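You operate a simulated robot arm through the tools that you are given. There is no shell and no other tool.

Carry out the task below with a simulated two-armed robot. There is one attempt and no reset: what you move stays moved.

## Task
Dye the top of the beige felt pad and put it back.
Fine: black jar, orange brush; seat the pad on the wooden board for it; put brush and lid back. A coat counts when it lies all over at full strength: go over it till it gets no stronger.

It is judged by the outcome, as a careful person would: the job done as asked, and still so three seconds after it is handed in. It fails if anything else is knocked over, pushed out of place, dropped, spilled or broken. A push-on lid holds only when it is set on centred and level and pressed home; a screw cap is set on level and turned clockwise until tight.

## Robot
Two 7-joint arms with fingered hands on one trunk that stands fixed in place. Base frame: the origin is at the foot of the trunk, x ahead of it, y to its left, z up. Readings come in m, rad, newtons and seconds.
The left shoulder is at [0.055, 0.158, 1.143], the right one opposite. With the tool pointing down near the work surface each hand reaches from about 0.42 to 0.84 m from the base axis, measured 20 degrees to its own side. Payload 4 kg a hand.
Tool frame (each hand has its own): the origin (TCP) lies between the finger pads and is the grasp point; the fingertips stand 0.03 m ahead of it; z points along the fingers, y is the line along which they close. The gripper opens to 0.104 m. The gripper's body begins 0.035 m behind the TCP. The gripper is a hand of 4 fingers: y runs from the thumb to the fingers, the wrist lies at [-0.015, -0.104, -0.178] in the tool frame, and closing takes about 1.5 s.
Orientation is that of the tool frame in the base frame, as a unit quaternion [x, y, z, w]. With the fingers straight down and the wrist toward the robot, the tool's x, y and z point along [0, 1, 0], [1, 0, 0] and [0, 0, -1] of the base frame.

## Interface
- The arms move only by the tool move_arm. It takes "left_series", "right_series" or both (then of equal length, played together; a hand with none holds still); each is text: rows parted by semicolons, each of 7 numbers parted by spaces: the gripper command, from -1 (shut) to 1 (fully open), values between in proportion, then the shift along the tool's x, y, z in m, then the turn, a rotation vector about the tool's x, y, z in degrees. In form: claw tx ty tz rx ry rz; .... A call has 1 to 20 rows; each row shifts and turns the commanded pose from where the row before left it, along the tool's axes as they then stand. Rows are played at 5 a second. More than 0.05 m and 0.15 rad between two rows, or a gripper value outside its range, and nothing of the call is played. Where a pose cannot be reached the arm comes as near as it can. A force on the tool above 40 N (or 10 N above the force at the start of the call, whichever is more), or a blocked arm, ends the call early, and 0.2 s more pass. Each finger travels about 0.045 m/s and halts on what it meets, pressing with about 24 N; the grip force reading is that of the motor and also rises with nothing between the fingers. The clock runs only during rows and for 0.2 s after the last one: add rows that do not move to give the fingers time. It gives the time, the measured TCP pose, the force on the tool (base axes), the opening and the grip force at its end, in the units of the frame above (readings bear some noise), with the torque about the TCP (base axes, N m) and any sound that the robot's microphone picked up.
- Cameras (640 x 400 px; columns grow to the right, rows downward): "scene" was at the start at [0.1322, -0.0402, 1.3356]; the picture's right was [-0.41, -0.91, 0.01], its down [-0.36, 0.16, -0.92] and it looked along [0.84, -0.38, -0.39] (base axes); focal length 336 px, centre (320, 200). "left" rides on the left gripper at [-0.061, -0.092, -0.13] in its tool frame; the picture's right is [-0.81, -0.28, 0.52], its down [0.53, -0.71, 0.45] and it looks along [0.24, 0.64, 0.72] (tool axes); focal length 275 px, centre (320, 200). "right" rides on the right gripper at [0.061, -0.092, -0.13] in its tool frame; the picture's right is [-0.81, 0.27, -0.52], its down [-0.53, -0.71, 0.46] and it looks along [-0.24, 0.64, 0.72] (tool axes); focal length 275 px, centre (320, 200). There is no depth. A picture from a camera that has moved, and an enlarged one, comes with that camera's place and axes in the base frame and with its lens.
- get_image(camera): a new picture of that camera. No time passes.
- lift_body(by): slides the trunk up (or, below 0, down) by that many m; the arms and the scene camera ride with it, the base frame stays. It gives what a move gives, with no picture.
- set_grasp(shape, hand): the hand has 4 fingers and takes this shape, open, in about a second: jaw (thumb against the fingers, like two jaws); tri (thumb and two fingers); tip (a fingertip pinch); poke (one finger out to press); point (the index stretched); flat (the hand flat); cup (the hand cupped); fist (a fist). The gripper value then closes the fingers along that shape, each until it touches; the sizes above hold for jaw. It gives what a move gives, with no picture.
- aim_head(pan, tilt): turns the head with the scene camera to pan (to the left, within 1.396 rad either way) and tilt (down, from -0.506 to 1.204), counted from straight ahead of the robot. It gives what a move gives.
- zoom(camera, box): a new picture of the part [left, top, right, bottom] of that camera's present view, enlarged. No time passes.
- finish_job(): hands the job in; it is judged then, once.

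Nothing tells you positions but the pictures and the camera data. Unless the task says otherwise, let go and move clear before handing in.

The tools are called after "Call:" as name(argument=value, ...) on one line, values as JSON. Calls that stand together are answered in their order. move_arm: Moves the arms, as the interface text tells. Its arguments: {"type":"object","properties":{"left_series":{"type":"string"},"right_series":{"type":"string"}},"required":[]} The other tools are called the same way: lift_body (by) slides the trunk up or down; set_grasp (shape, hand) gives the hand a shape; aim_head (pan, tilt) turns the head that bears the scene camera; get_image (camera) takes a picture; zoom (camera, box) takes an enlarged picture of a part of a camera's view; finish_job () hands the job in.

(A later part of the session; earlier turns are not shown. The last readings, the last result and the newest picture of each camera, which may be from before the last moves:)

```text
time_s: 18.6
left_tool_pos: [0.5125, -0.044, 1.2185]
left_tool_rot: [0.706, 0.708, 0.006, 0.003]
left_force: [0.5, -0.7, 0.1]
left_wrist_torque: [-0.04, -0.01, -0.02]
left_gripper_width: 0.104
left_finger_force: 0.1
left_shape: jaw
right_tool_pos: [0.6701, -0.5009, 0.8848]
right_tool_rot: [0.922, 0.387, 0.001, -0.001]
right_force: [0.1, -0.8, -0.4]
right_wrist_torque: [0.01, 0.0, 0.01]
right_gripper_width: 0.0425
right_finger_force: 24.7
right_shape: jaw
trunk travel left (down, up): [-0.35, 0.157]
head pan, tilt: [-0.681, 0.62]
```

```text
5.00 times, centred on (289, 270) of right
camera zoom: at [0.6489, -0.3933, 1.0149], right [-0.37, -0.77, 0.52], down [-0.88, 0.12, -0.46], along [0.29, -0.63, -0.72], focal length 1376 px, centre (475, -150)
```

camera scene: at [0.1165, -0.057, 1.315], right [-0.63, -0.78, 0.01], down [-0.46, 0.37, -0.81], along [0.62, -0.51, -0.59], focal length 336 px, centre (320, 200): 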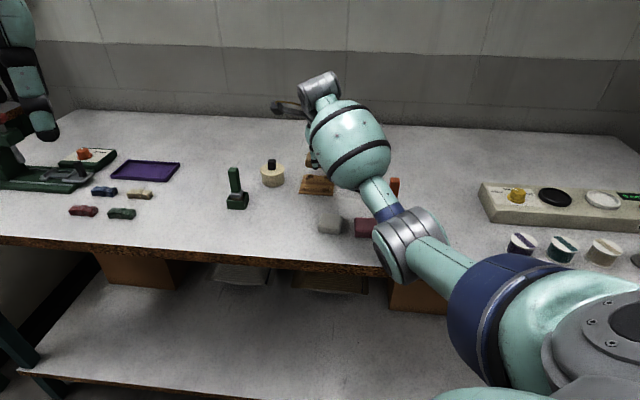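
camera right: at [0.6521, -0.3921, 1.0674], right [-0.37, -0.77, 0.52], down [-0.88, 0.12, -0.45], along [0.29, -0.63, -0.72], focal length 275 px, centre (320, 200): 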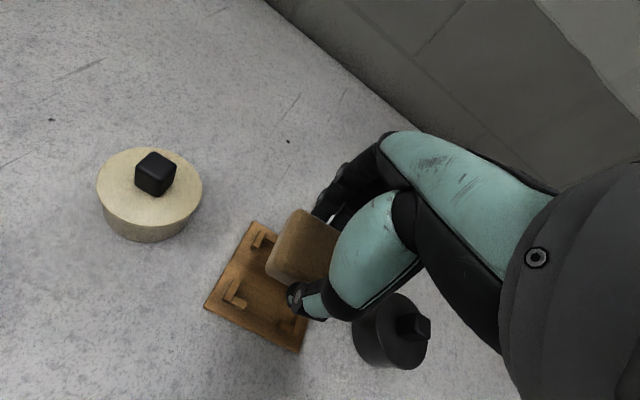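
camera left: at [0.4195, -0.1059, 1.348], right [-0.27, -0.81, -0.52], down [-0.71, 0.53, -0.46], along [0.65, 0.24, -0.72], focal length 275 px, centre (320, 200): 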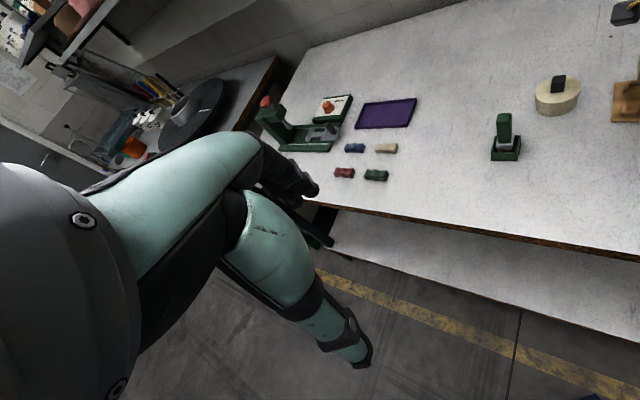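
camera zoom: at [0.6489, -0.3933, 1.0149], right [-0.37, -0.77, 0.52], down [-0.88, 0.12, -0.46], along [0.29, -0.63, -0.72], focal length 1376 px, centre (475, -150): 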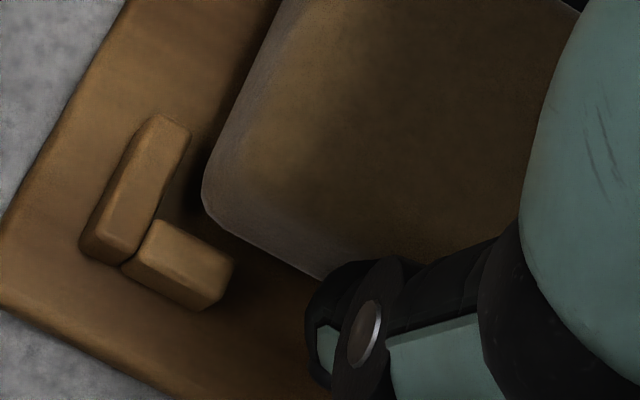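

Call:
move_arm(right_series="-1 0 0 0.002 0 0 0; -1 0 0 0 0 0 0; -1 0 0 0.002 0 0 0; -1 0 0 0 0 0 0; -1 0 0 0 0 0 0")

Call:
zoom(camera="right", box=[225, 230, 353, 310])

Call:
zoom(camera="scene", box=[280, 140, 360, 200])

```text
time_s: 19.8
left_tool_pos: [0.5105, -0.0421, 1.219]
left_tool_rot: [0.707, 0.707, 0.005, 0.005]
left_force: [0.0, -0.2, 0.2]
left_wrist_torque: [-0.01, 0.0, 0.02]
left_gripper_width: 0.1038
left_finger_force: 0.0
left_shape: jaw
right_tool_pos: [0.6697, -0.5017, 0.8816]
right_tool_rot: [0.922, 0.387, 0.0, 0.001]
right_force: [0.6, 1.7, 9.4]
right_wrist_torque: [-0.22, -0.12, 0.04]
right_gripper_width: 0.0429
right_finger_force: 24.1
right_shape: jaw
trunk travel left (down, up): [-0.35, 0.157]
head pan, tilt: [-0.681, 0.62]
```

```text
5.00 times, centred on (289, 270) of right
camera zoom: at [0.6474, -0.393, 1.0117], right [-0.37, -0.77, 0.52], down [-0.88, 0.12, -0.46], along [0.29, -0.63, -0.72], focal length 1376 px, centre (475, -150)
```

zoom: 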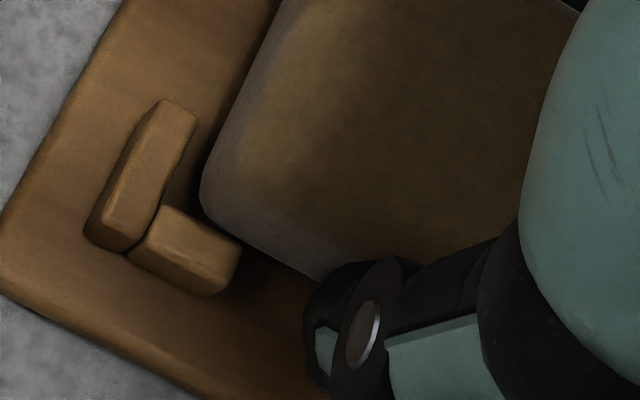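

```text
6.67 times, centred on (320, 170) of scene
camera zoom: at [0.1148, -0.0558, 1.3152], right [-0.63, -0.78, 0.01], down [-0.46, 0.36, -0.81], along [0.63, -0.51, -0.59], focal length 2243 px, centre (320, 400)
```

zoom: 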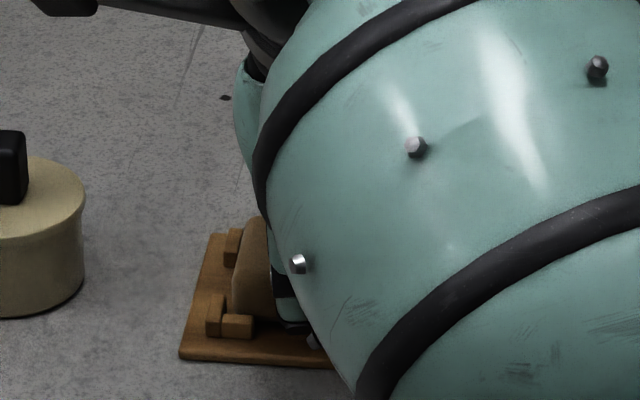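

A finger has touched a bracket top (9 N, contact at the far side); the pad bottom is essentially at board level. Easing off 1 mm and opening the hand slowly.

Call:
move_arm(right_series="-1 0 0 -0.001 0 0 0; -0.6 0 0 0 0 0 0; -0.2 0 0 0 0 0 0; 0 0 0 0 0 0 0; 0.2 0 0 0 0 0 0; 0.4 0 0 0 0 0 0; 0.4 0 0 0 0 0 0; 0.4 0 0 0 0 0 0")

Call:
zoom(camera="right", box=[225, 210, 353, 290])

Call:
zoom(camera="scene", box=[280, 140, 360, 200])

```text
time_s: 21.6
left_tool_pos: [0.5109, -0.0425, 1.2173]
left_tool_rot: [0.707, 0.707, 0.005, 0.004]
left_force: [-0.4, -0.4, 0.2]
left_wrist_torque: [-0.03, 0.0, -0.01]
left_gripper_width: 0.1038
left_finger_force: 0.0
left_shape: jaw
right_tool_pos: [0.6691, -0.5023, 0.8822]
right_tool_rot: [0.922, 0.386, 0.0, 0.0]
right_force: [0.1, 0.5, 0.4]
right_wrist_torque: [0.02, 0.01, 0.0]
right_gripper_width: 0.0726
right_finger_force: 0.1
right_shape: jaw
trunk travel left (down, up): [-0.35, 0.157]
head pan, tilt: [-0.681, 0.62]
```

```text
5.00 times, centred on (289, 250) of right
camera zoom: at [0.6478, -0.3928, 1.0117], right [-0.37, -0.77, 0.52], down [-0.88, 0.12, -0.46], along [0.29, -0.63, -0.72], focal length 1376 px, centre (475, -50)
```

zoom: 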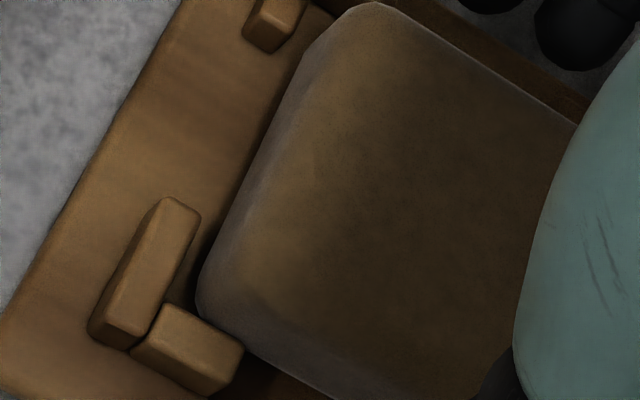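

```text
6.67 times, centred on (320, 170) of scene
camera zoom: at [0.1155, -0.0565, 1.3151], right [-0.63, -0.78, 0.01], down [-0.46, 0.37, -0.81], along [0.62, -0.51, -0.59], focal length 2243 px, centre (320, 400)
```

zoom: 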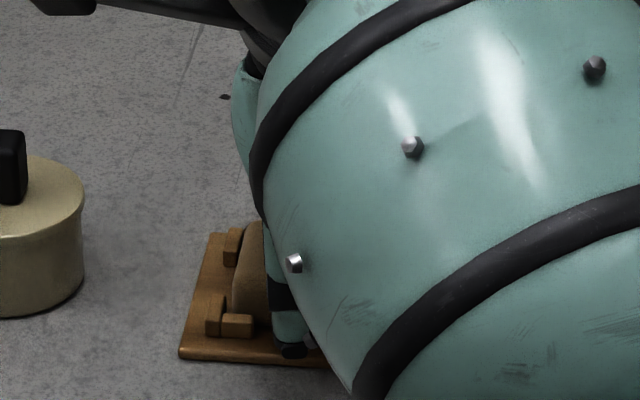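

Released; the pad sits between the brackets. Raising straight up and then backing off to inspect the seating.

Call:
move_arm(right_series="0.4 0 0 -0.01 0 0 0; 0.4 0 0 -0.02 0 0 0; 0.4 0 0 -0.03 0 0 0; 0.6 0 0 -0.04 0 0 0; 0.8 0 -0.045 0 0 0 0; 1 0 -0.045 0 0 0 0; 1 0 0 0 0 0 0; 1 0 0 0 0 0 0")

Call:
zoom(camera="right", box=[220, 120, 380, 220])

Call:
get_image(camera="right")

Call:
zoom(camera="scene", box=[270, 140, 430, 240])

```text
time_s: 23.4
left_tool_pos: [0.5121, -0.044, 1.2167]
left_tool_rot: [0.707, 0.707, 0.005, 0.003]
left_force: [-0.8, 0.2, 0.0]
left_wrist_torque: [-0.01, 0.0, -0.01]
left_gripper_width: 0.1037
left_finger_force: 0.1
left_shape: jaw
right_tool_pos: [0.6089, -0.438, 0.9809]
right_tool_rot: [0.922, 0.387, 0.0, 0.001]
right_force: [0.8, -0.9, -0.4]
right_wrist_torque: [0.01, 0.0, -0.02]
right_gripper_width: 0.1037
right_finger_force: 0.0
right_shape: jaw
trunk travel left (down, up): [-0.35, 0.157]
head pan, tilt: [-0.681, 0.62]
```

```text
4.00 times, centred on (300, 170) of right
camera zoom: at [0.5868, -0.3302, 1.1116], right [-0.37, -0.77, 0.52], down [-0.88, 0.12, -0.46], along [0.29, -0.63, -0.72], focal length 1101 px, centre (400, 320)
```

zoom: 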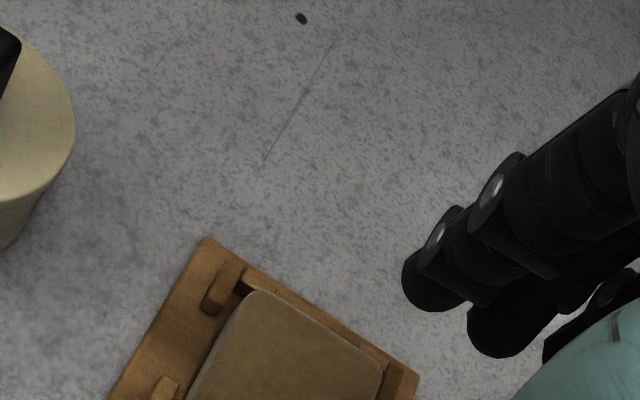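

```text
taken
camera right: at [0.5868, -0.3302, 1.1116], right [-0.37, -0.77, 0.52], down [-0.88, 0.12, -0.46], along [0.29, -0.63, -0.72], focal length 275 px, centre (320, 200)
```

right: 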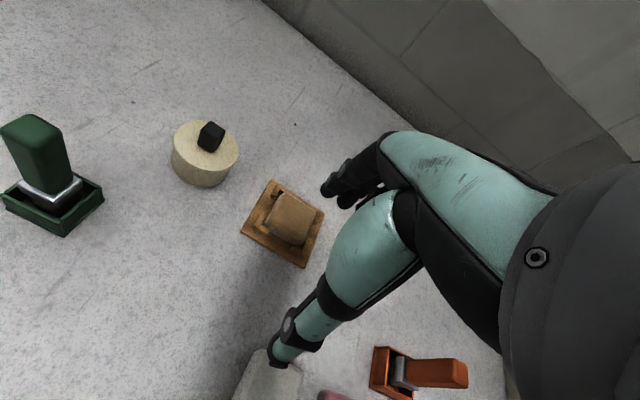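

```text
4.00 times, centred on (350, 190) of scene
camera zoom: at [0.1161, -0.0569, 1.315], right [-0.63, -0.78, 0.01], down [-0.46, 0.37, -0.81], along [0.62, -0.51, -0.59], focal length 1346 px, centre (200, 240)
```

zoom: 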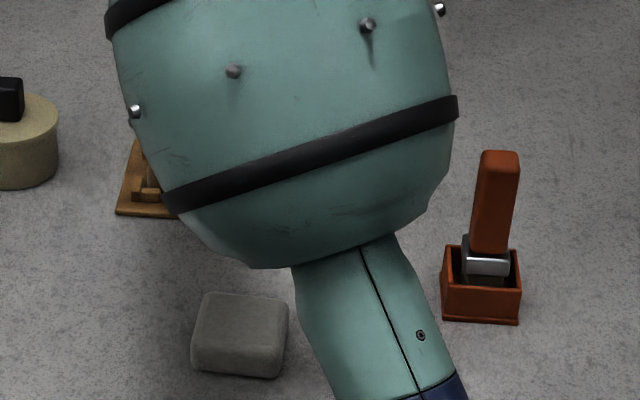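

Call:
zoom(camera="right", box=[232, 170, 344, 275])

```text
3.81 times, centred on (288, 222) of right
camera zoom: at [0.5868, -0.3302, 1.1116], right [-0.37, -0.77, 0.52], down [-0.88, 0.12, -0.46], along [0.29, -0.63, -0.72], focal length 1049 px, centre (442, 114)
```

zoom: 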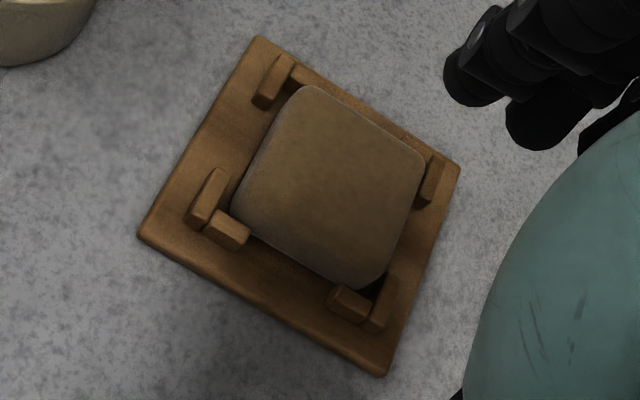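

The pad appears to be seated between all four brackets with a small yaw. I'll move the arm aside to check with the scene camera.

Call:
move_arm(right_series="1 -0.02 0 -0.04 0 0 0; 1 -0.0397 0.0171 -0.0143 0 0 0; 1 -0.0397 0.0171 -0.0143 0 0 0; 1 -0.0397 0.0171 -0.0143 0 0 0; 1 -0.0397 0.0171 -0.0143 0 0 0; 1 -0.0397 0.0171 -0.0143 0 0 0; 1 -0.0397 0.0171 -0.0143 0 0 0; 1 0 0 0 0 0 0; 1 0 0 0 0 0 0")

Call:
get_image(camera="scene")

Call:
zoom(camera="scene", box=[280, 150, 360, 200])

Call:
get_image(camera="right")

```text
time_s: 25.4
left_tool_pos: [0.5116, -0.0435, 1.217]
left_tool_rot: [0.707, 0.707, 0.005, 0.003]
left_force: [-0.2, 0.2, -0.4]
left_wrist_torque: [0.0, -0.01, 0.01]
left_gripper_width: 0.1039
left_finger_force: 0.2
left_shape: jaw
right_tool_pos: [0.4999, -0.6919, 1.1087]
right_tool_rot: [0.922, 0.387, 0.0, -0.001]
right_force: [0.4, -0.2, 0.1]
right_wrist_torque: [-0.01, -0.02, -0.01]
right_gripper_width: 0.1037
right_finger_force: 0.0
right_shape: jaw
trunk travel left (down, up): [-0.35, 0.157]
head pan, tilt: [-0.681, 0.62]
```

```text
taken
camera scene: at [0.1162, -0.0572, 1.315], right [-0.63, -0.78, 0.01], down [-0.46, 0.37, -0.81], along [0.62, -0.51, -0.59], focal length 336 px, centre (320, 200)
```

scene: 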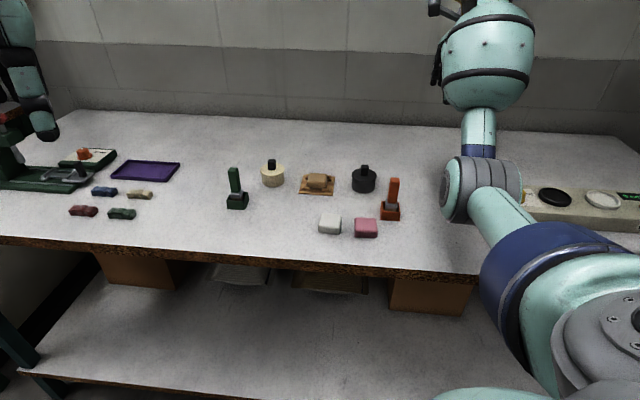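

```text
8.00 times, centred on (320, 175) of scene
camera zoom: at [0.1162, -0.0572, 1.315], right [-0.63, -0.78, 0.01], down [-0.46, 0.37, -0.81], along [0.62, -0.51, -0.59], focal length 2692 px, centre (320, 400)
```

zoom: 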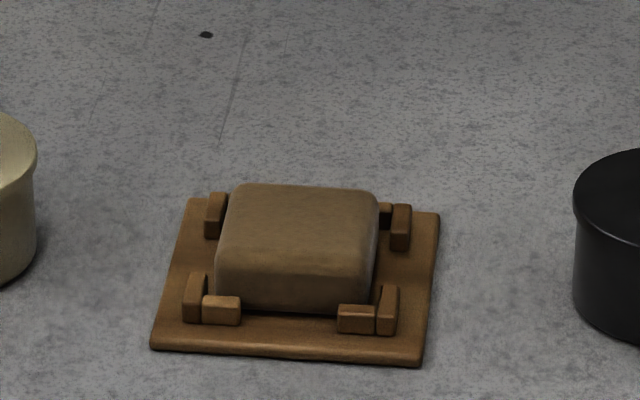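

```text
taken
camera right: at [0.4779, -0.584, 1.2395], right [-0.37, -0.77, 0.52], down [-0.88, 0.12, -0.46], along [0.29, -0.63, -0.72], focal length 275 px, centre (320, 200)
```

right: 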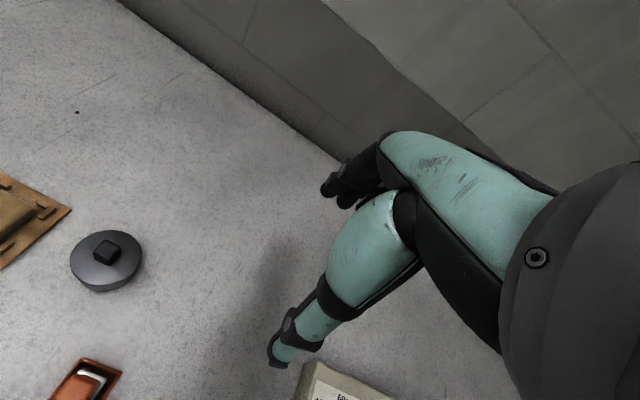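

The pad is seated flat between the four brackets. Now the black jar's lid; zooming to locate the knob and its orientation.

Call:
zoom(camera="right", box=[58, 220, 154, 300])

Call:
zoom(camera="scene", box=[332, 155, 396, 195])

Call:
zoom(camera="scene", box=[360, 170, 424, 225])

```text
5.00 times, centred on (106, 260) of right
camera zoom: at [0.4779, -0.584, 1.2395], right [-0.37, -0.77, 0.52], down [-0.88, 0.12, -0.46], along [0.29, -0.63, -0.72], focal length 1376 px, centre (1390, -100)
```

zoom: 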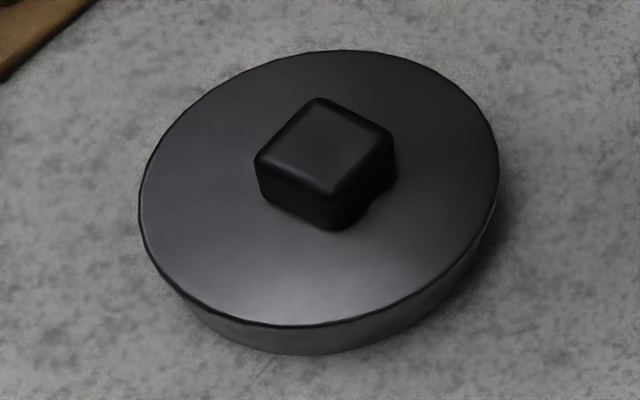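

```text
10.00 times, centred on (364, 175) of scene
camera zoom: at [0.1162, -0.0572, 1.315], right [-0.63, -0.78, 0.01], down [-0.46, 0.37, -0.81], along [0.62, -0.51, -0.59], focal length 3365 px, centre (-120, 450)
```

zoom: 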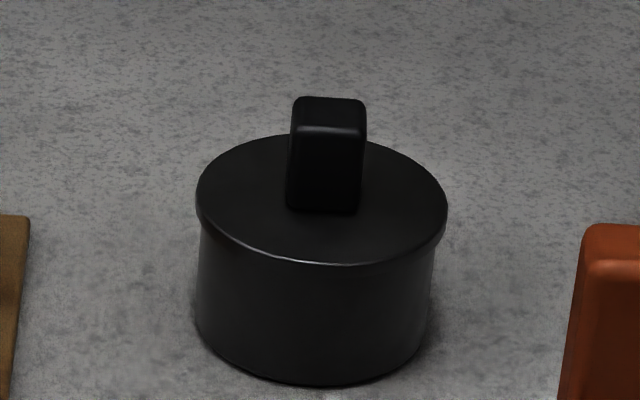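

```text
7.27 times, centred on (392, 198) of scene
camera zoom: at [0.1162, -0.0572, 1.315], right [-0.63, -0.78, 0.01], down [-0.46, 0.37, -0.81], along [0.62, -0.51, -0.59], focal length 2447 px, centre (-204, 218)
```

zoom: 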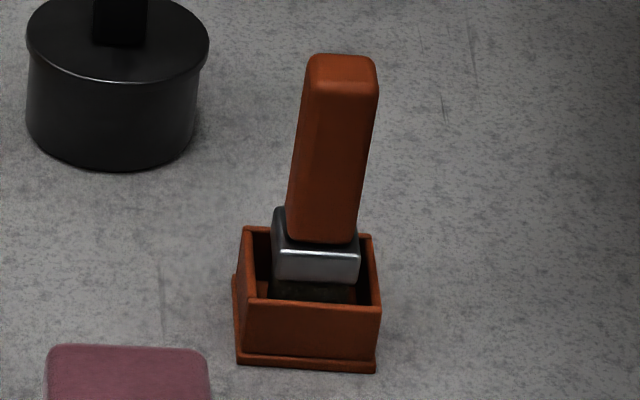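

Knob centre ≈ (0.594,-0.586), top ≈ 0.90, faces turned about −48°. I'll move over it, aligning the yaw, and stop above to check.

Call:
move_arm(right_series="1 0.0354 -0.0018 0.01 0 0 0; 1 0.0354 -0.0018 0.01 0 0 0; 1 0.0354 -0.0018 0.01 0 0 0; 1 0.0353 -0.0016 0.01 0 0 0; 1 0 0 0.04 0 0 4; 1 0 0 0.04 0 0 0; 1 0 0 0.02 0 0 0; 0.2 0 0 0 0 0 0; 0 0 0 0 0 0 0; 0 0 0 0 0 0 0")

Call:
get_image(camera="right")

Call:
get_image(camera="scene")

Call:
zoom(camera="scene", box=[316, 130, 412, 200])

```text
time_s: 27.6
left_tool_pos: [0.5119, -0.0436, 1.2168]
left_tool_rot: [0.707, 0.707, 0.004, 0.004]
left_force: [-0.4, 0.8, -0.1]
left_wrist_torque: [0.02, 0.02, 0.02]
left_gripper_width: 0.1041
left_finger_force: 0.1
left_shape: jaw
right_tool_pos: [0.5938, -0.5895, 0.9678]
right_tool_rot: [0.935, 0.354, 0.0, 0.0]
right_force: [0.5, -0.5, -0.4]
right_wrist_torque: [-0.01, 0.01, -0.03]
right_gripper_width: 0.0524
right_finger_force: 0.2
right_shape: jaw
trunk travel left (down, up): [-0.35, 0.157]
head pan, tilt: [-0.681, 0.62]
```

```text
taken
camera right: at [0.5797, -0.4802, 1.0971], right [-0.42, -0.74, 0.52], down [-0.87, 0.18, -0.46], along [0.24, -0.64, -0.72], focal length 275 px, centre (320, 200)
```

right: 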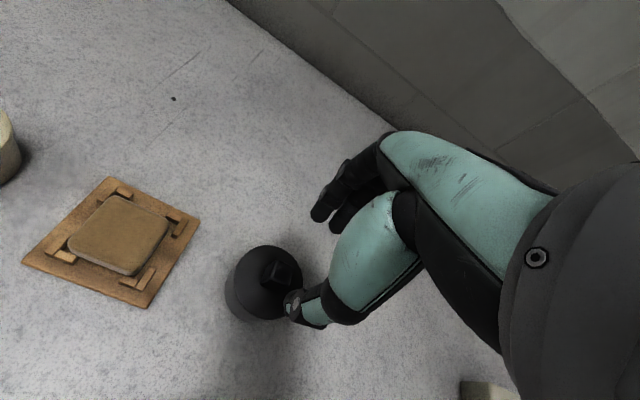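

```text
taken
camera scene: at [0.1162, -0.0571, 1.315], right [-0.63, -0.78, 0.01], down [-0.46, 0.37, -0.81], along [0.62, -0.51, -0.59], focal length 336 px, centre (320, 200)
```

scene: 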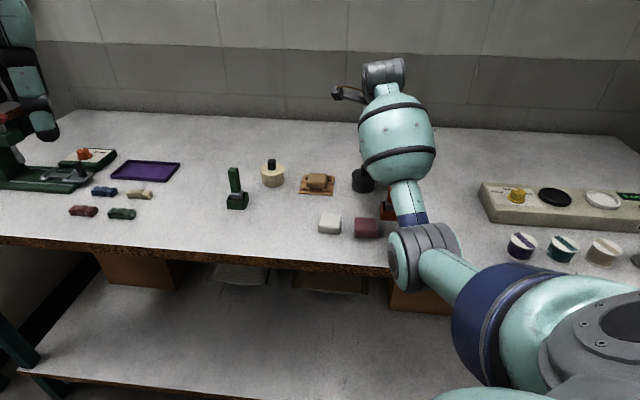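

```text
5.71 times, centred on (364, 165) of scene
camera zoom: at [0.1162, -0.0571, 1.315], right [-0.63, -0.78, 0.01], down [-0.46, 0.37, -0.81], along [0.62, -0.51, -0.59], focal length 1923 px, centre (69, 400)
```

zoom: 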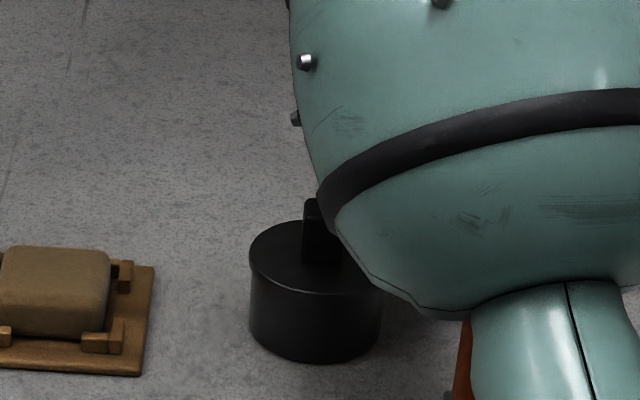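

Call:
zoom(camera="right", box=[220, 230, 340, 330])

```text
4.00 times, centred on (280, 280) of right
camera zoom: at [0.5797, -0.4802, 1.0971], right [-0.42, -0.74, 0.52], down [-0.87, 0.18, -0.46], along [0.24, -0.64, -0.72], focal length 1101 px, centre (480, -120)
```

zoom: 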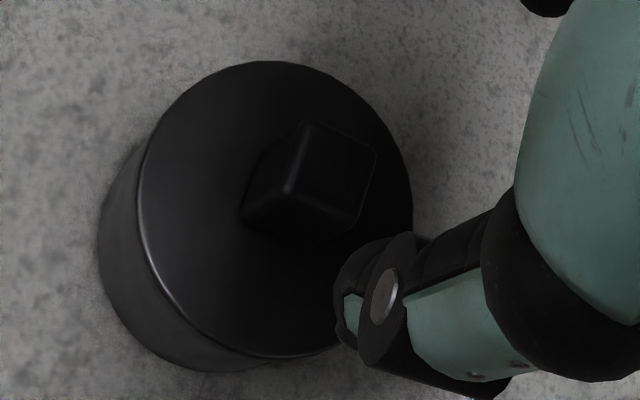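

Knob is centred in the grip to within 2 mm. Lowering around it.

Call:
move_arm(right_series="0 0.001 -0.002 0.02 0 0 0; 0 0 0 0.02 0 0 0; 0 0 0 0.012 0 0 0; 0 0 0 0 0 0 0; 0 0 0 0 0 0 0")

Call:
zoom(camera="right", box=[230, 210, 358, 310])

Call:
zoom(camera="scene", box=[316, 150, 412, 210])

```text
time_s: 28.8
left_tool_pos: [0.5118, -0.0439, 1.2169]
left_tool_rot: [0.707, 0.707, 0.005, 0.003]
left_force: [0.1, 0.6, 0.3]
left_wrist_torque: [0.0, 0.03, -0.02]
left_gripper_width: 0.1041
left_finger_force: 0.0
left_shape: jaw
right_tool_pos: [0.5895, -0.5886, 0.9135]
right_tool_rot: [0.935, 0.354, -0.001, -0.001]
right_force: [-0.1, -0.7, -0.6]
right_wrist_torque: [0.03, -0.04, 0.0]
right_gripper_width: 0.0525
right_finger_force: 0.1
right_shape: jaw
trunk travel left (down, up): [-0.35, 0.157]
head pan, tilt: [-0.681, 0.62]
```

```text
4.00 times, centred on (294, 260) of right
camera zoom: at [0.5761, -0.478, 1.0455], right [-0.42, -0.74, 0.52], down [-0.87, 0.18, -0.46], along [0.24, -0.64, -0.72], focal length 1101 px, centre (424, -40)
```

zoom: 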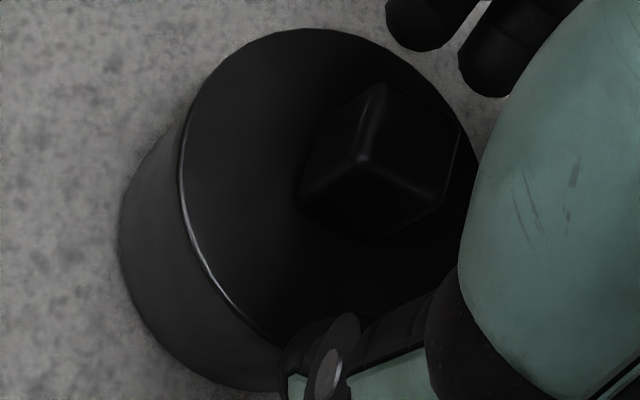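

```text
6.67 times, centred on (364, 180) of scene
camera zoom: at [0.1161, -0.057, 1.315], right [-0.63, -0.78, 0.01], down [-0.46, 0.37, -0.81], along [0.62, -0.51, -0.59], focal length 2243 px, centre (27, 333)
```

zoom: 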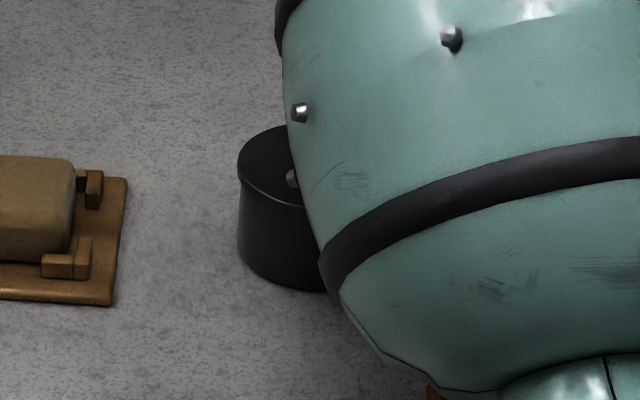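

Knob sits at ≈(3,1) mm from the grasp point. Small centring shift and closing gently.

Call:
move_arm(right_series="0 0.002 0.001 0.001 0 0 0; -0.3 0 0 0 0 0 0; -0.5 0 0 0 0 0 0; -0.6 0 0 0 0 0 0; -0.7 0 0 0 0 0 0; -1 0 0 0 0 0 0; -1 0 0 0 0 0 0; -1 0 0 0 0 0 0; -1 0 0 0 0 0 0")

Call:
zoom(camera="right", box=[230, 210, 358, 310])

Call:
zoom(camera="scene", box=[316, 150, 412, 210])

```text
time_s: 30.8
left_tool_pos: [0.5122, -0.0427, 1.2178]
left_tool_rot: [0.707, 0.708, 0.005, 0.004]
left_force: [0.2, 0.6, -0.1]
left_wrist_torque: [0.01, -0.03, 0.03]
left_gripper_width: 0.104
left_finger_force: 0.0
left_shape: jaw
right_tool_pos: [0.5933, -0.5872, 0.9146]
right_tool_rot: [0.935, 0.355, 0.0, 0.0]
right_force: [0.3, 0.2, 0.2]
right_wrist_torque: [0.01, -0.04, -0.02]
right_gripper_width: 0.0125
right_finger_force: 23.5
right_shape: jaw
trunk travel left (down, up): [-0.35, 0.157]
head pan, tilt: [-0.681, 0.62]
heard: snap
```

```text
4.00 times, centred on (294, 260) of right
camera zoom: at [0.5791, -0.4767, 1.0446], right [-0.43, -0.74, 0.52], down [-0.87, 0.18, -0.46], along [0.24, -0.64, -0.72], focal length 1101 px, centre (424, -40)
```

zoom: 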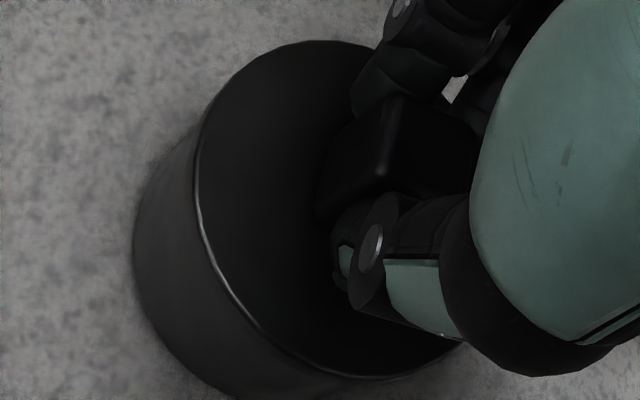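

```text
6.67 times, centred on (364, 180) of scene
camera zoom: at [0.116, -0.0569, 1.315], right [-0.63, -0.78, 0.01], down [-0.46, 0.37, -0.81], along [0.62, -0.51, -0.59], focal length 2243 px, centre (27, 333)
```

zoom: 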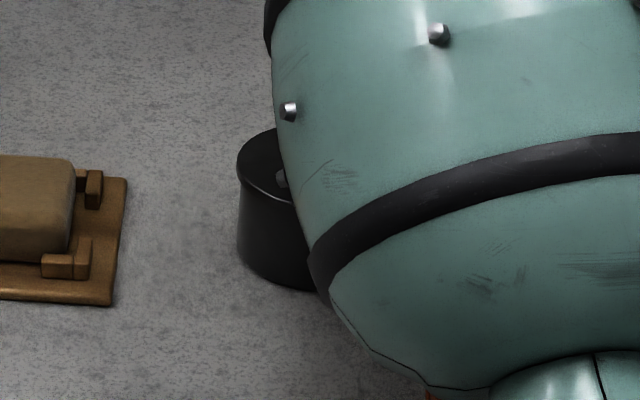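

I heard a snap—the lid has come off its catch. Lifting straight up slowly and checking that only the lid comes.

Call:
move_arm(right_series="-1 0 0 -0.004 0 0 0; -1 0 0 -0.004 0 0 0; -1 0 0 -0.006 0 0 0; -1 0 0 -0.008 0 0 0; -1 0 0 -0.008 0 0 0; -1 0 0 0 0 0 0; -1 0 0 0 0 0 0")

Call:
zoom(camera="right", box=[230, 210, 358, 310])

Call:
zoom(camera="scene", box=[316, 150, 412, 210])

```text
time_s: 32.4
left_tool_pos: [0.512, -0.0446, 1.218]
left_tool_rot: [0.707, 0.707, 0.005, 0.004]
left_force: [-0.1, -0.4, -0.1]
left_wrist_torque: [0.01, -0.02, -0.01]
left_gripper_width: 0.104
left_finger_force: 0.0
left_shape: jaw
right_tool_pos: [0.5941, -0.5851, 0.9441]
right_tool_rot: [0.935, 0.354, -0.001, 0.0]
right_force: [0.3, 0.3, -0.4]
right_wrist_torque: [0.0, 0.0, 0.0]
right_gripper_width: 0.013
right_finger_force: 24.1
right_shape: jaw
trunk travel left (down, up): [-0.35, 0.157]
head pan, tilt: [-0.681, 0.62]
```

```text
4.00 times, centred on (294, 260) of right
camera zoom: at [0.5799, -0.4744, 1.0746], right [-0.42, -0.74, 0.52], down [-0.87, 0.18, -0.46], along [0.24, -0.64, -0.72], focal length 1101 px, centre (424, -40)
```

zoom: 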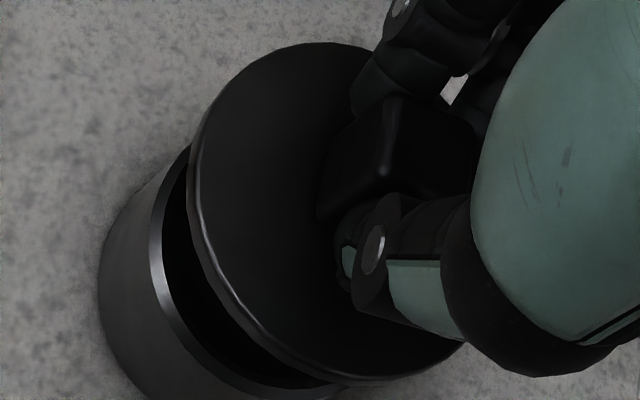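

```text
6.67 times, centred on (364, 180) of scene
camera zoom: at [0.1162, -0.057, 1.315], right [-0.63, -0.78, 0.01], down [-0.46, 0.37, -0.81], along [0.62, -0.51, -0.59], focal length 2243 px, centre (27, 333)
```

zoom: 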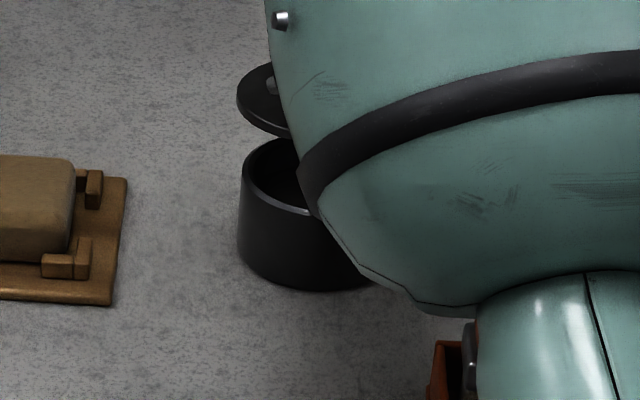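

Lid is off cleanly and the jar stayed put. I'll carry the lid to a clear spot on the table at about (0.535,-0.685).

Call:
move_arm(right_series="-1 0 0 -0.025 0 0 0; -1 -0.0276 0.009 0 0 0 0; -1 -0.0276 0.009 0 0 0 0; -1 -0.0276 0.009 0 0 0 0; -1 -0.0276 0.009 0 0 0 0; -1 0 0 0.03 0 0 0; -1 0 0 0 0 0 0; -1 0 0 0 0 0 0")

Call:
get_image(camera="right")

Call:
get_image(camera="scene")

Call:
zoom(camera="right", box=[230, 210, 358, 310])

```text
time_s: 34.2
left_tool_pos: [0.5119, -0.0434, 1.2175]
left_tool_rot: [0.707, 0.707, 0.005, 0.004]
left_force: [0.4, 0.4, -0.8]
left_wrist_torque: [0.01, 0.05, 0.03]
left_gripper_width: 0.1042
left_finger_force: 0.0
left_shape: jaw
right_tool_pos: [0.5339, -0.6867, 0.9388]
right_tool_rot: [0.935, 0.354, 0.0, 0.0]
right_force: [-0.2, -0.7, -0.7]
right_wrist_torque: [0.02, 0.04, -0.01]
right_gripper_width: 0.0121
right_finger_force: 24.2
right_shape: jaw
trunk travel left (down, up): [-0.35, 0.157]
head pan, tilt: [-0.681, 0.62]
```

```text
taken
camera right: at [0.5202, -0.5762, 1.0692], right [-0.42, -0.74, 0.52], down [-0.87, 0.18, -0.46], along [0.24, -0.64, -0.72], focal length 275 px, centre (320, 200)
```

right: 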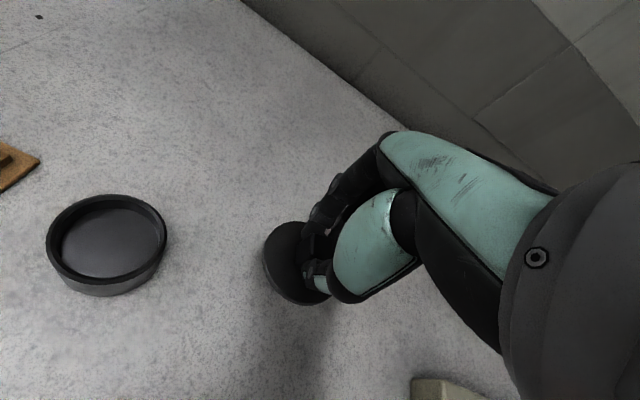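

```text
taken
camera scene: at [0.1158, -0.0571, 1.315], right [-0.63, -0.78, 0.01], down [-0.46, 0.37, -0.81], along [0.62, -0.51, -0.59], focal length 336 px, centre (320, 200)
```

scene: 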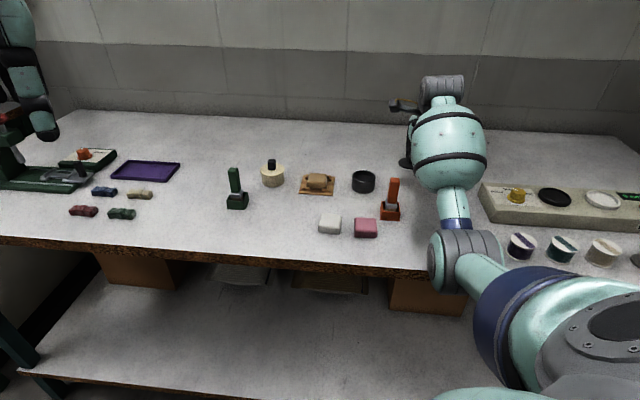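

```text
4.00 times, centred on (294, 260) of right
camera zoom: at [0.5202, -0.5762, 1.0692], right [-0.42, -0.74, 0.52], down [-0.87, 0.18, -0.46], along [0.24, -0.64, -0.72], focal length 1101 px, centre (424, -40)
```

zoom: 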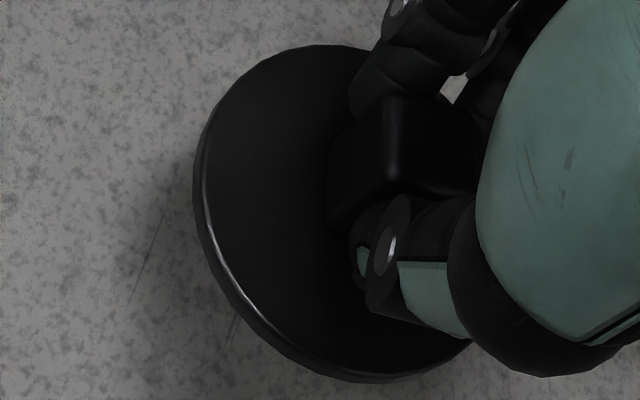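

The jar is open with dark dye inside. Now lowering the lid to the table until it touches.

Call:
move_arm(right_series="-1 0 0 0.02 0 0 0; -1 0 0 0.02 0 0 0; -1 0 0 0.006 0 0 0; -1 0 0 0 0 0 0; -1 0 0 0.002 0 0 0; -1 0 0 0 0 0 0; -1 0 0 0 0 0 0")

Call:
zoom(camera="right", box=[230, 210, 358, 310])

```text
time_s: 35.8
left_tool_pos: [0.5108, -0.0432, 1.2169]
left_tool_rot: [0.707, 0.707, 0.006, 0.004]
left_force: [-0.4, 0.4, 0.5]
left_wrist_torque: [0.01, 0.02, 0.01]
left_gripper_width: 0.1037
left_finger_force: 0.1
left_shape: jaw
right_tool_pos: [0.5341, -0.6864, 0.8915]
right_tool_rot: [0.935, 0.354, 0.0, 0.0]
right_force: [0.1, 0.8, -0.7]
right_wrist_torque: [-0.01, 0.0, 0.0]
right_gripper_width: 0.0121
right_finger_force: 24.0
right_shape: jaw
trunk travel left (down, up): [-0.35, 0.157]
head pan, tilt: [-0.681, 0.62]
```

```text
4.00 times, centred on (294, 260) of right
camera zoom: at [0.52, -0.5763, 1.0217], right [-0.42, -0.74, 0.52], down [-0.87, 0.18, -0.45], along [0.24, -0.64, -0.72], focal length 1101 px, centre (424, -40)
```

zoom: 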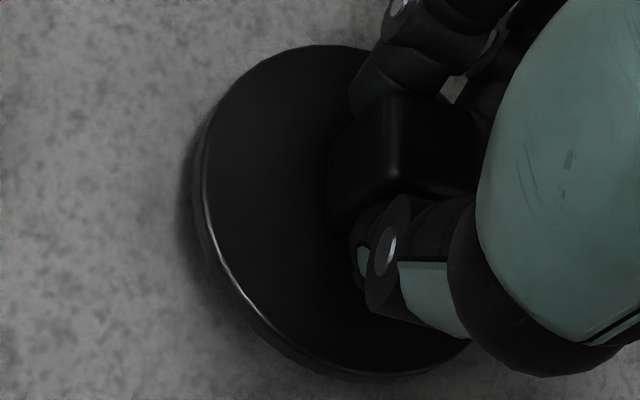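

Call:
move_arm(right_series="-1 0 0 0.003 0 0 0; -1 0 0 0 0 0 0; -1 0 0 0.003 0 0 0; -1 0 0 0 0 0 0; -1 0 0 0 0 0 0")

Call:
zoom(camera="right", box=[230, 210, 358, 310])

```text
time_s: 37.0
left_tool_pos: [0.5111, -0.0442, 1.2184]
left_tool_rot: [0.708, 0.706, 0.005, 0.004]
left_force: [-0.3, -0.3, 0.2]
left_wrist_torque: [0.01, -0.03, -0.02]
left_gripper_width: 0.1039
left_finger_force: 0.0
left_shape: jaw
right_tool_pos: [0.5335, -0.6852, 0.8856]
right_tool_rot: [0.935, 0.355, 0.001, 0.001]
right_force: [0.1, 0.2, -0.3]
right_wrist_torque: [0.03, -0.02, 0.0]
right_gripper_width: 0.0124
right_finger_force: 24.2
right_shape: jaw
trunk travel left (down, up): [-0.35, 0.157]
head pan, tilt: [-0.681, 0.62]
```

```text
4.00 times, centred on (294, 260) of right
camera zoom: at [0.5196, -0.5761, 1.016], right [-0.42, -0.74, 0.52], down [-0.87, 0.18, -0.46], along [0.24, -0.64, -0.72], focal length 1101 px, centre (424, -40)
```

zoom: 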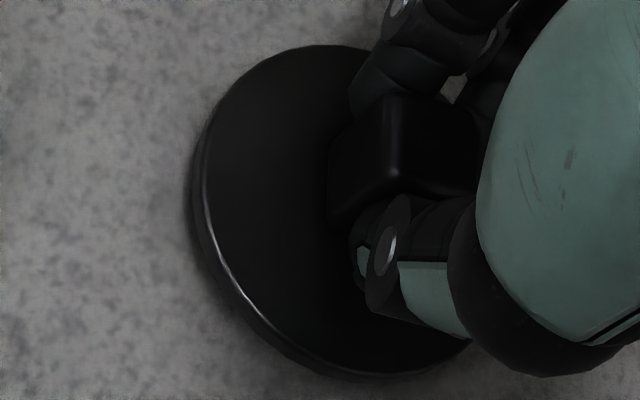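

Call:
move_arm(right_series="-1 0 0 0.002 0 0 0; -1 0 0 0 0 0 0; -1 0 0 0.002 0 0 0; -1 0 0 0 0 0 0; -1 0 0 0 0 0 0")

Call:
zoom(camera="right", box=[230, 210, 358, 310])

```text
time_s: 38.2
left_tool_pos: [0.5109, -0.0413, 1.2189]
left_tool_rot: [0.707, 0.707, 0.004, 0.004]
left_force: [1.3, -1.1, 0.1]
left_wrist_torque: [0.0, 0.01, 0.0]
left_gripper_width: 0.1039
left_finger_force: 0.0
left_shape: jaw
right_tool_pos: [0.5333, -0.6867, 0.8816]
right_tool_rot: [0.935, 0.354, 0.001, 0.001]
right_force: [-1.6, 1.1, 6.1]
right_wrist_torque: [-0.03, -0.05, -0.02]
right_gripper_width: 0.0126
right_finger_force: 24.2
right_shape: jaw
trunk travel left (down, up): [-0.35, 0.157]
head pan, tilt: [-0.681, 0.62]
```

```text
4.00 times, centred on (294, 260) of right
camera zoom: at [0.5188, -0.5764, 1.0133], right [-0.43, -0.74, 0.52], down [-0.87, 0.18, -0.46], along [0.24, -0.65, -0.72], focal length 1101 px, centre (424, -40)
```

zoom: 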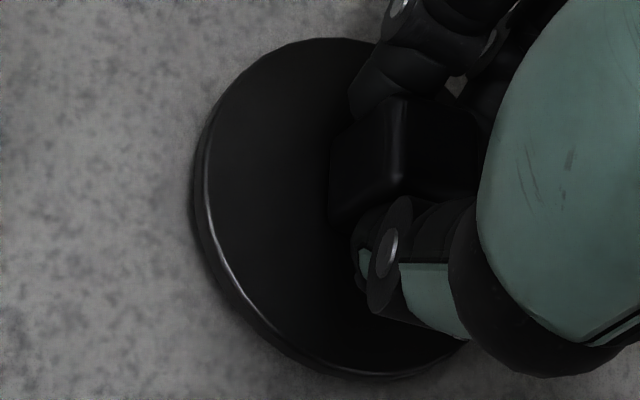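

Lid is on the table (6 N contact). Opening and rising clear.

Call:
move_arm(right_series="-0.8 0 0 -0.0005 0 0 0; -0.5 0 0 0 0 0 0; -0.2 0 0 0 0 0 0; 0 0 0 0 0 0 0; 0 0 0 0 0 0 0; 0 0 0 -0.02 0 0 0; 0 0 0 -0.04 0 0 0; 0 0 0 -0.04 0 0 0; 0 0 0 -0.02 0 0 0; 0 0 0 0 0 0 0")

Call:
get_image(camera="right")

Call:
get_image(camera="scene")

```text
time_s: 40.4
left_tool_pos: [0.5124, -0.0435, 1.217]
left_tool_rot: [0.707, 0.707, 0.005, 0.005]
left_force: [-0.3, -0.4, 0.3]
left_wrist_torque: [-0.03, 0.05, -0.01]
left_gripper_width: 0.1038
left_finger_force: 0.2
left_shape: jaw
right_tool_pos: [0.5345, -0.687, 1.0019]
right_tool_rot: [0.935, 0.354, 0.0, 0.0]
right_force: [-1.2, -0.3, -0.1]
right_wrist_torque: [-0.02, 0.0, 0.02]
right_gripper_width: 0.0516
right_finger_force: 0.0
right_shape: jaw
trunk travel left (down, up): [-0.35, 0.157]
head pan, tilt: [-0.681, 0.62]
```

```text
taken
camera right: at [0.5208, -0.5774, 1.1322], right [-0.42, -0.74, 0.52], down [-0.87, 0.18, -0.46], along [0.24, -0.64, -0.72], focal length 275 px, centre (320, 200)
```

right: 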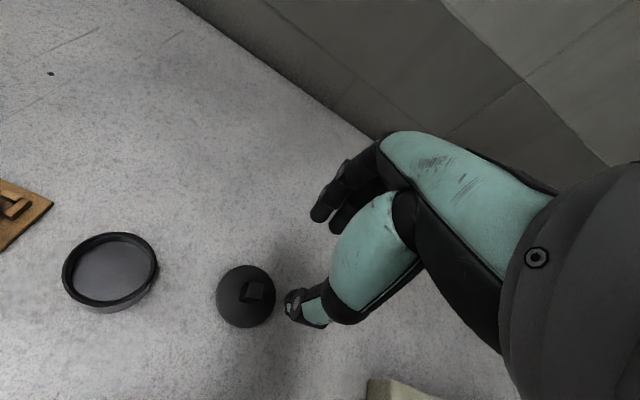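

```text
taken
camera scene: at [0.116, -0.0571, 1.315], right [-0.63, -0.78, 0.01], down [-0.46, 0.37, -0.81], along [0.62, -0.51, -0.59], focal length 336 px, centre (320, 200)
```

scene: 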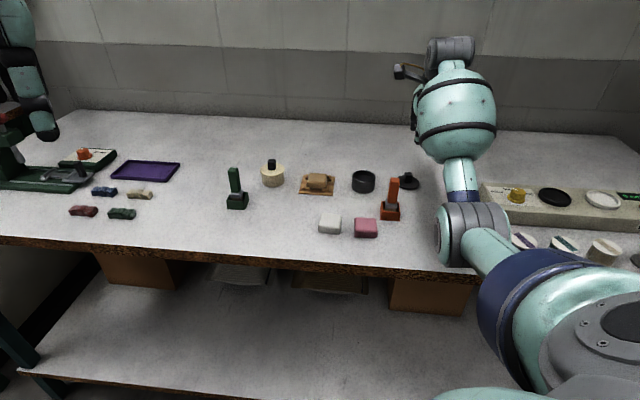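

Lid stands flat on the table. Now I'll look at the open jar and the orange brush in detail.

Call:
zoom(camera="scene", box=[340, 160, 420, 225])

Call:
zoom(camera="right", box=[50, 220, 170, 320])

Call:
zoom(camera="scene", box=[370, 172, 414, 226])

```text
6.15 times, centred on (380, 192) of scene
camera zoom: at [0.116, -0.0571, 1.315], right [-0.63, -0.78, 0.01], down [-0.46, 0.37, -0.81], along [0.62, -0.51, -0.59], focal length 2071 px, centre (-49, 246)
```

zoom: 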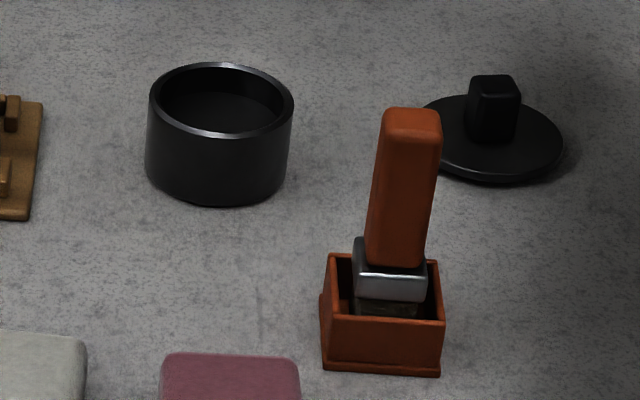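

```text
4.00 times, centred on (110, 270) of right
camera zoom: at [0.5208, -0.5774, 1.1322], right [-0.42, -0.74, 0.52], down [-0.87, 0.18, -0.46], along [0.24, -0.64, -0.72], focal length 1101 px, centre (1160, -80)
```

zoom: 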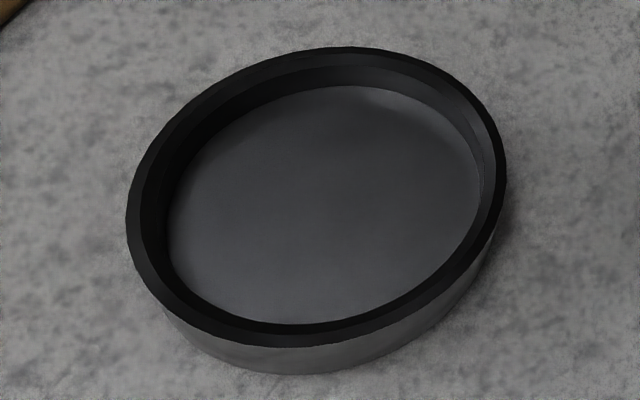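

```text
7.41 times, centred on (392, 199) of scene
camera zoom: at [0.116, -0.0571, 1.315], right [-0.63, -0.78, 0.01], down [-0.46, 0.37, -0.81], along [0.62, -0.51, -0.59], focal length 2492 px, centre (-213, 207)
```

zoom: 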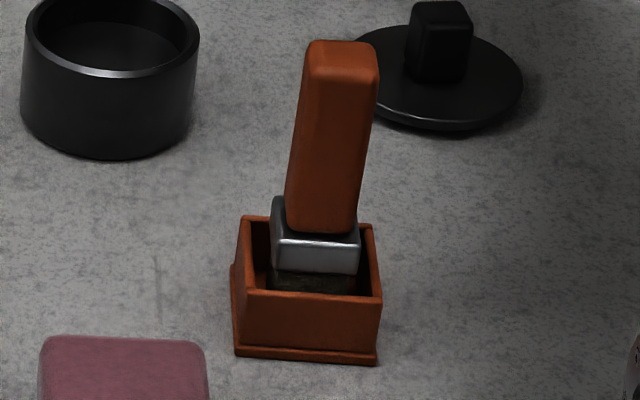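

Handle centre ≈ (0.476,-0.553), 20 mm wide, top ≈ 0.937; box turned ≈ −44°. Moving above the brush for a closer look.

Call:
move_arm(right_series="0.2 0.0113 -0.0347 -0.0045 0 0 0; 0.2 0.0113 -0.0347 -0.0045 0 0 0; 0.2 0.0113 -0.0347 -0.0045 0 0 0; 0.2 0.0113 -0.0347 -0.0045 0 0 0; 0.2 0 0 0 0 0 -4; 0.2 0 0 0 0 0 0; 0.2 0 0 0 0 0 0")

Call:
get_image(camera="right")

Call:
zoom(camera="right", box=[220, 200, 380, 340])

Call:
get_image(camera="scene")

```text
time_s: 42.0
left_tool_pos: [0.5127, -0.0424, 1.2168]
left_tool_rot: [0.707, 0.707, 0.005, 0.004]
left_force: [0.9, 1.6, -0.8]
left_wrist_torque: [0.01, 0.01, 0.06]
left_gripper_width: 0.104
left_finger_force: 0.2
left_shape: jaw
right_tool_pos: [0.4778, -0.552, 1.0192]
right_tool_rot: [0.922, 0.387, -0.001, 0.0]
right_force: [-0.9, 1.0, -0.4]
right_wrist_torque: [-0.06, 0.01, -0.01]
right_gripper_width: 0.0622
right_finger_force: 0.1
right_shape: jaw
trunk travel left (down, up): [-0.35, 0.157]
head pan, tilt: [-0.681, 0.62]
```

```text
taken
camera right: at [0.457, -0.4427, 1.1493], right [-0.37, -0.77, 0.52], down [-0.88, 0.12, -0.46], along [0.29, -0.63, -0.72], focal length 275 px, centre (320, 200)
```

right: 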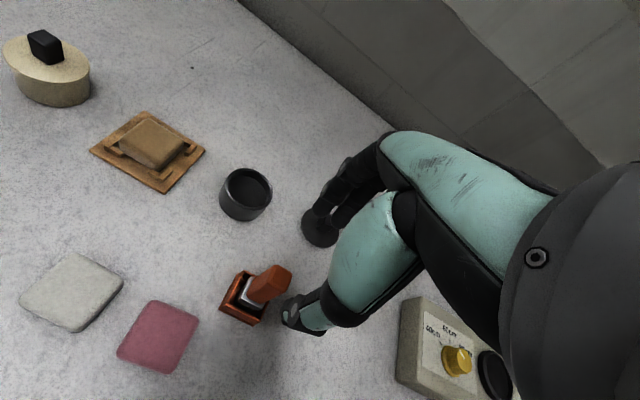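

```text
2.86 times, centred on (300, 270) of right
camera zoom: at [0.457, -0.4427, 1.1493], right [-0.37, -0.77, 0.52], down [-0.88, 0.12, -0.46], along [0.29, -0.63, -0.72], focal length 786 px, centre (377, 0)
```

zoom: 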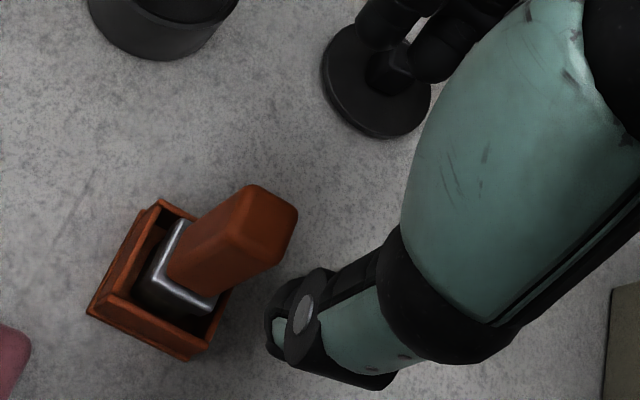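

```text
taken
camera scene: at [0.1168, -0.056, 1.315], right [-0.63, -0.78, 0.01], down [-0.46, 0.36, -0.81], along [0.62, -0.51, -0.59], focal length 336 px, centre (320, 200)
```

scene: 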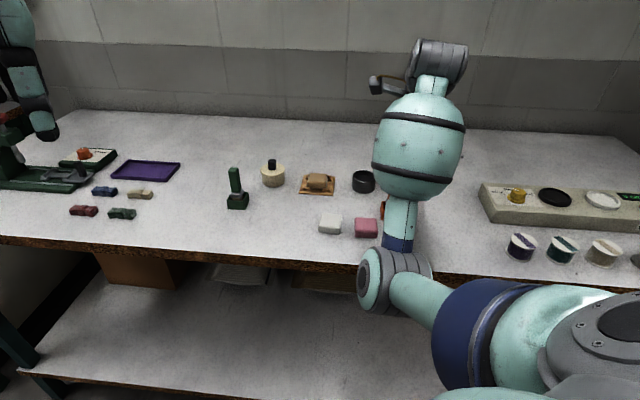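

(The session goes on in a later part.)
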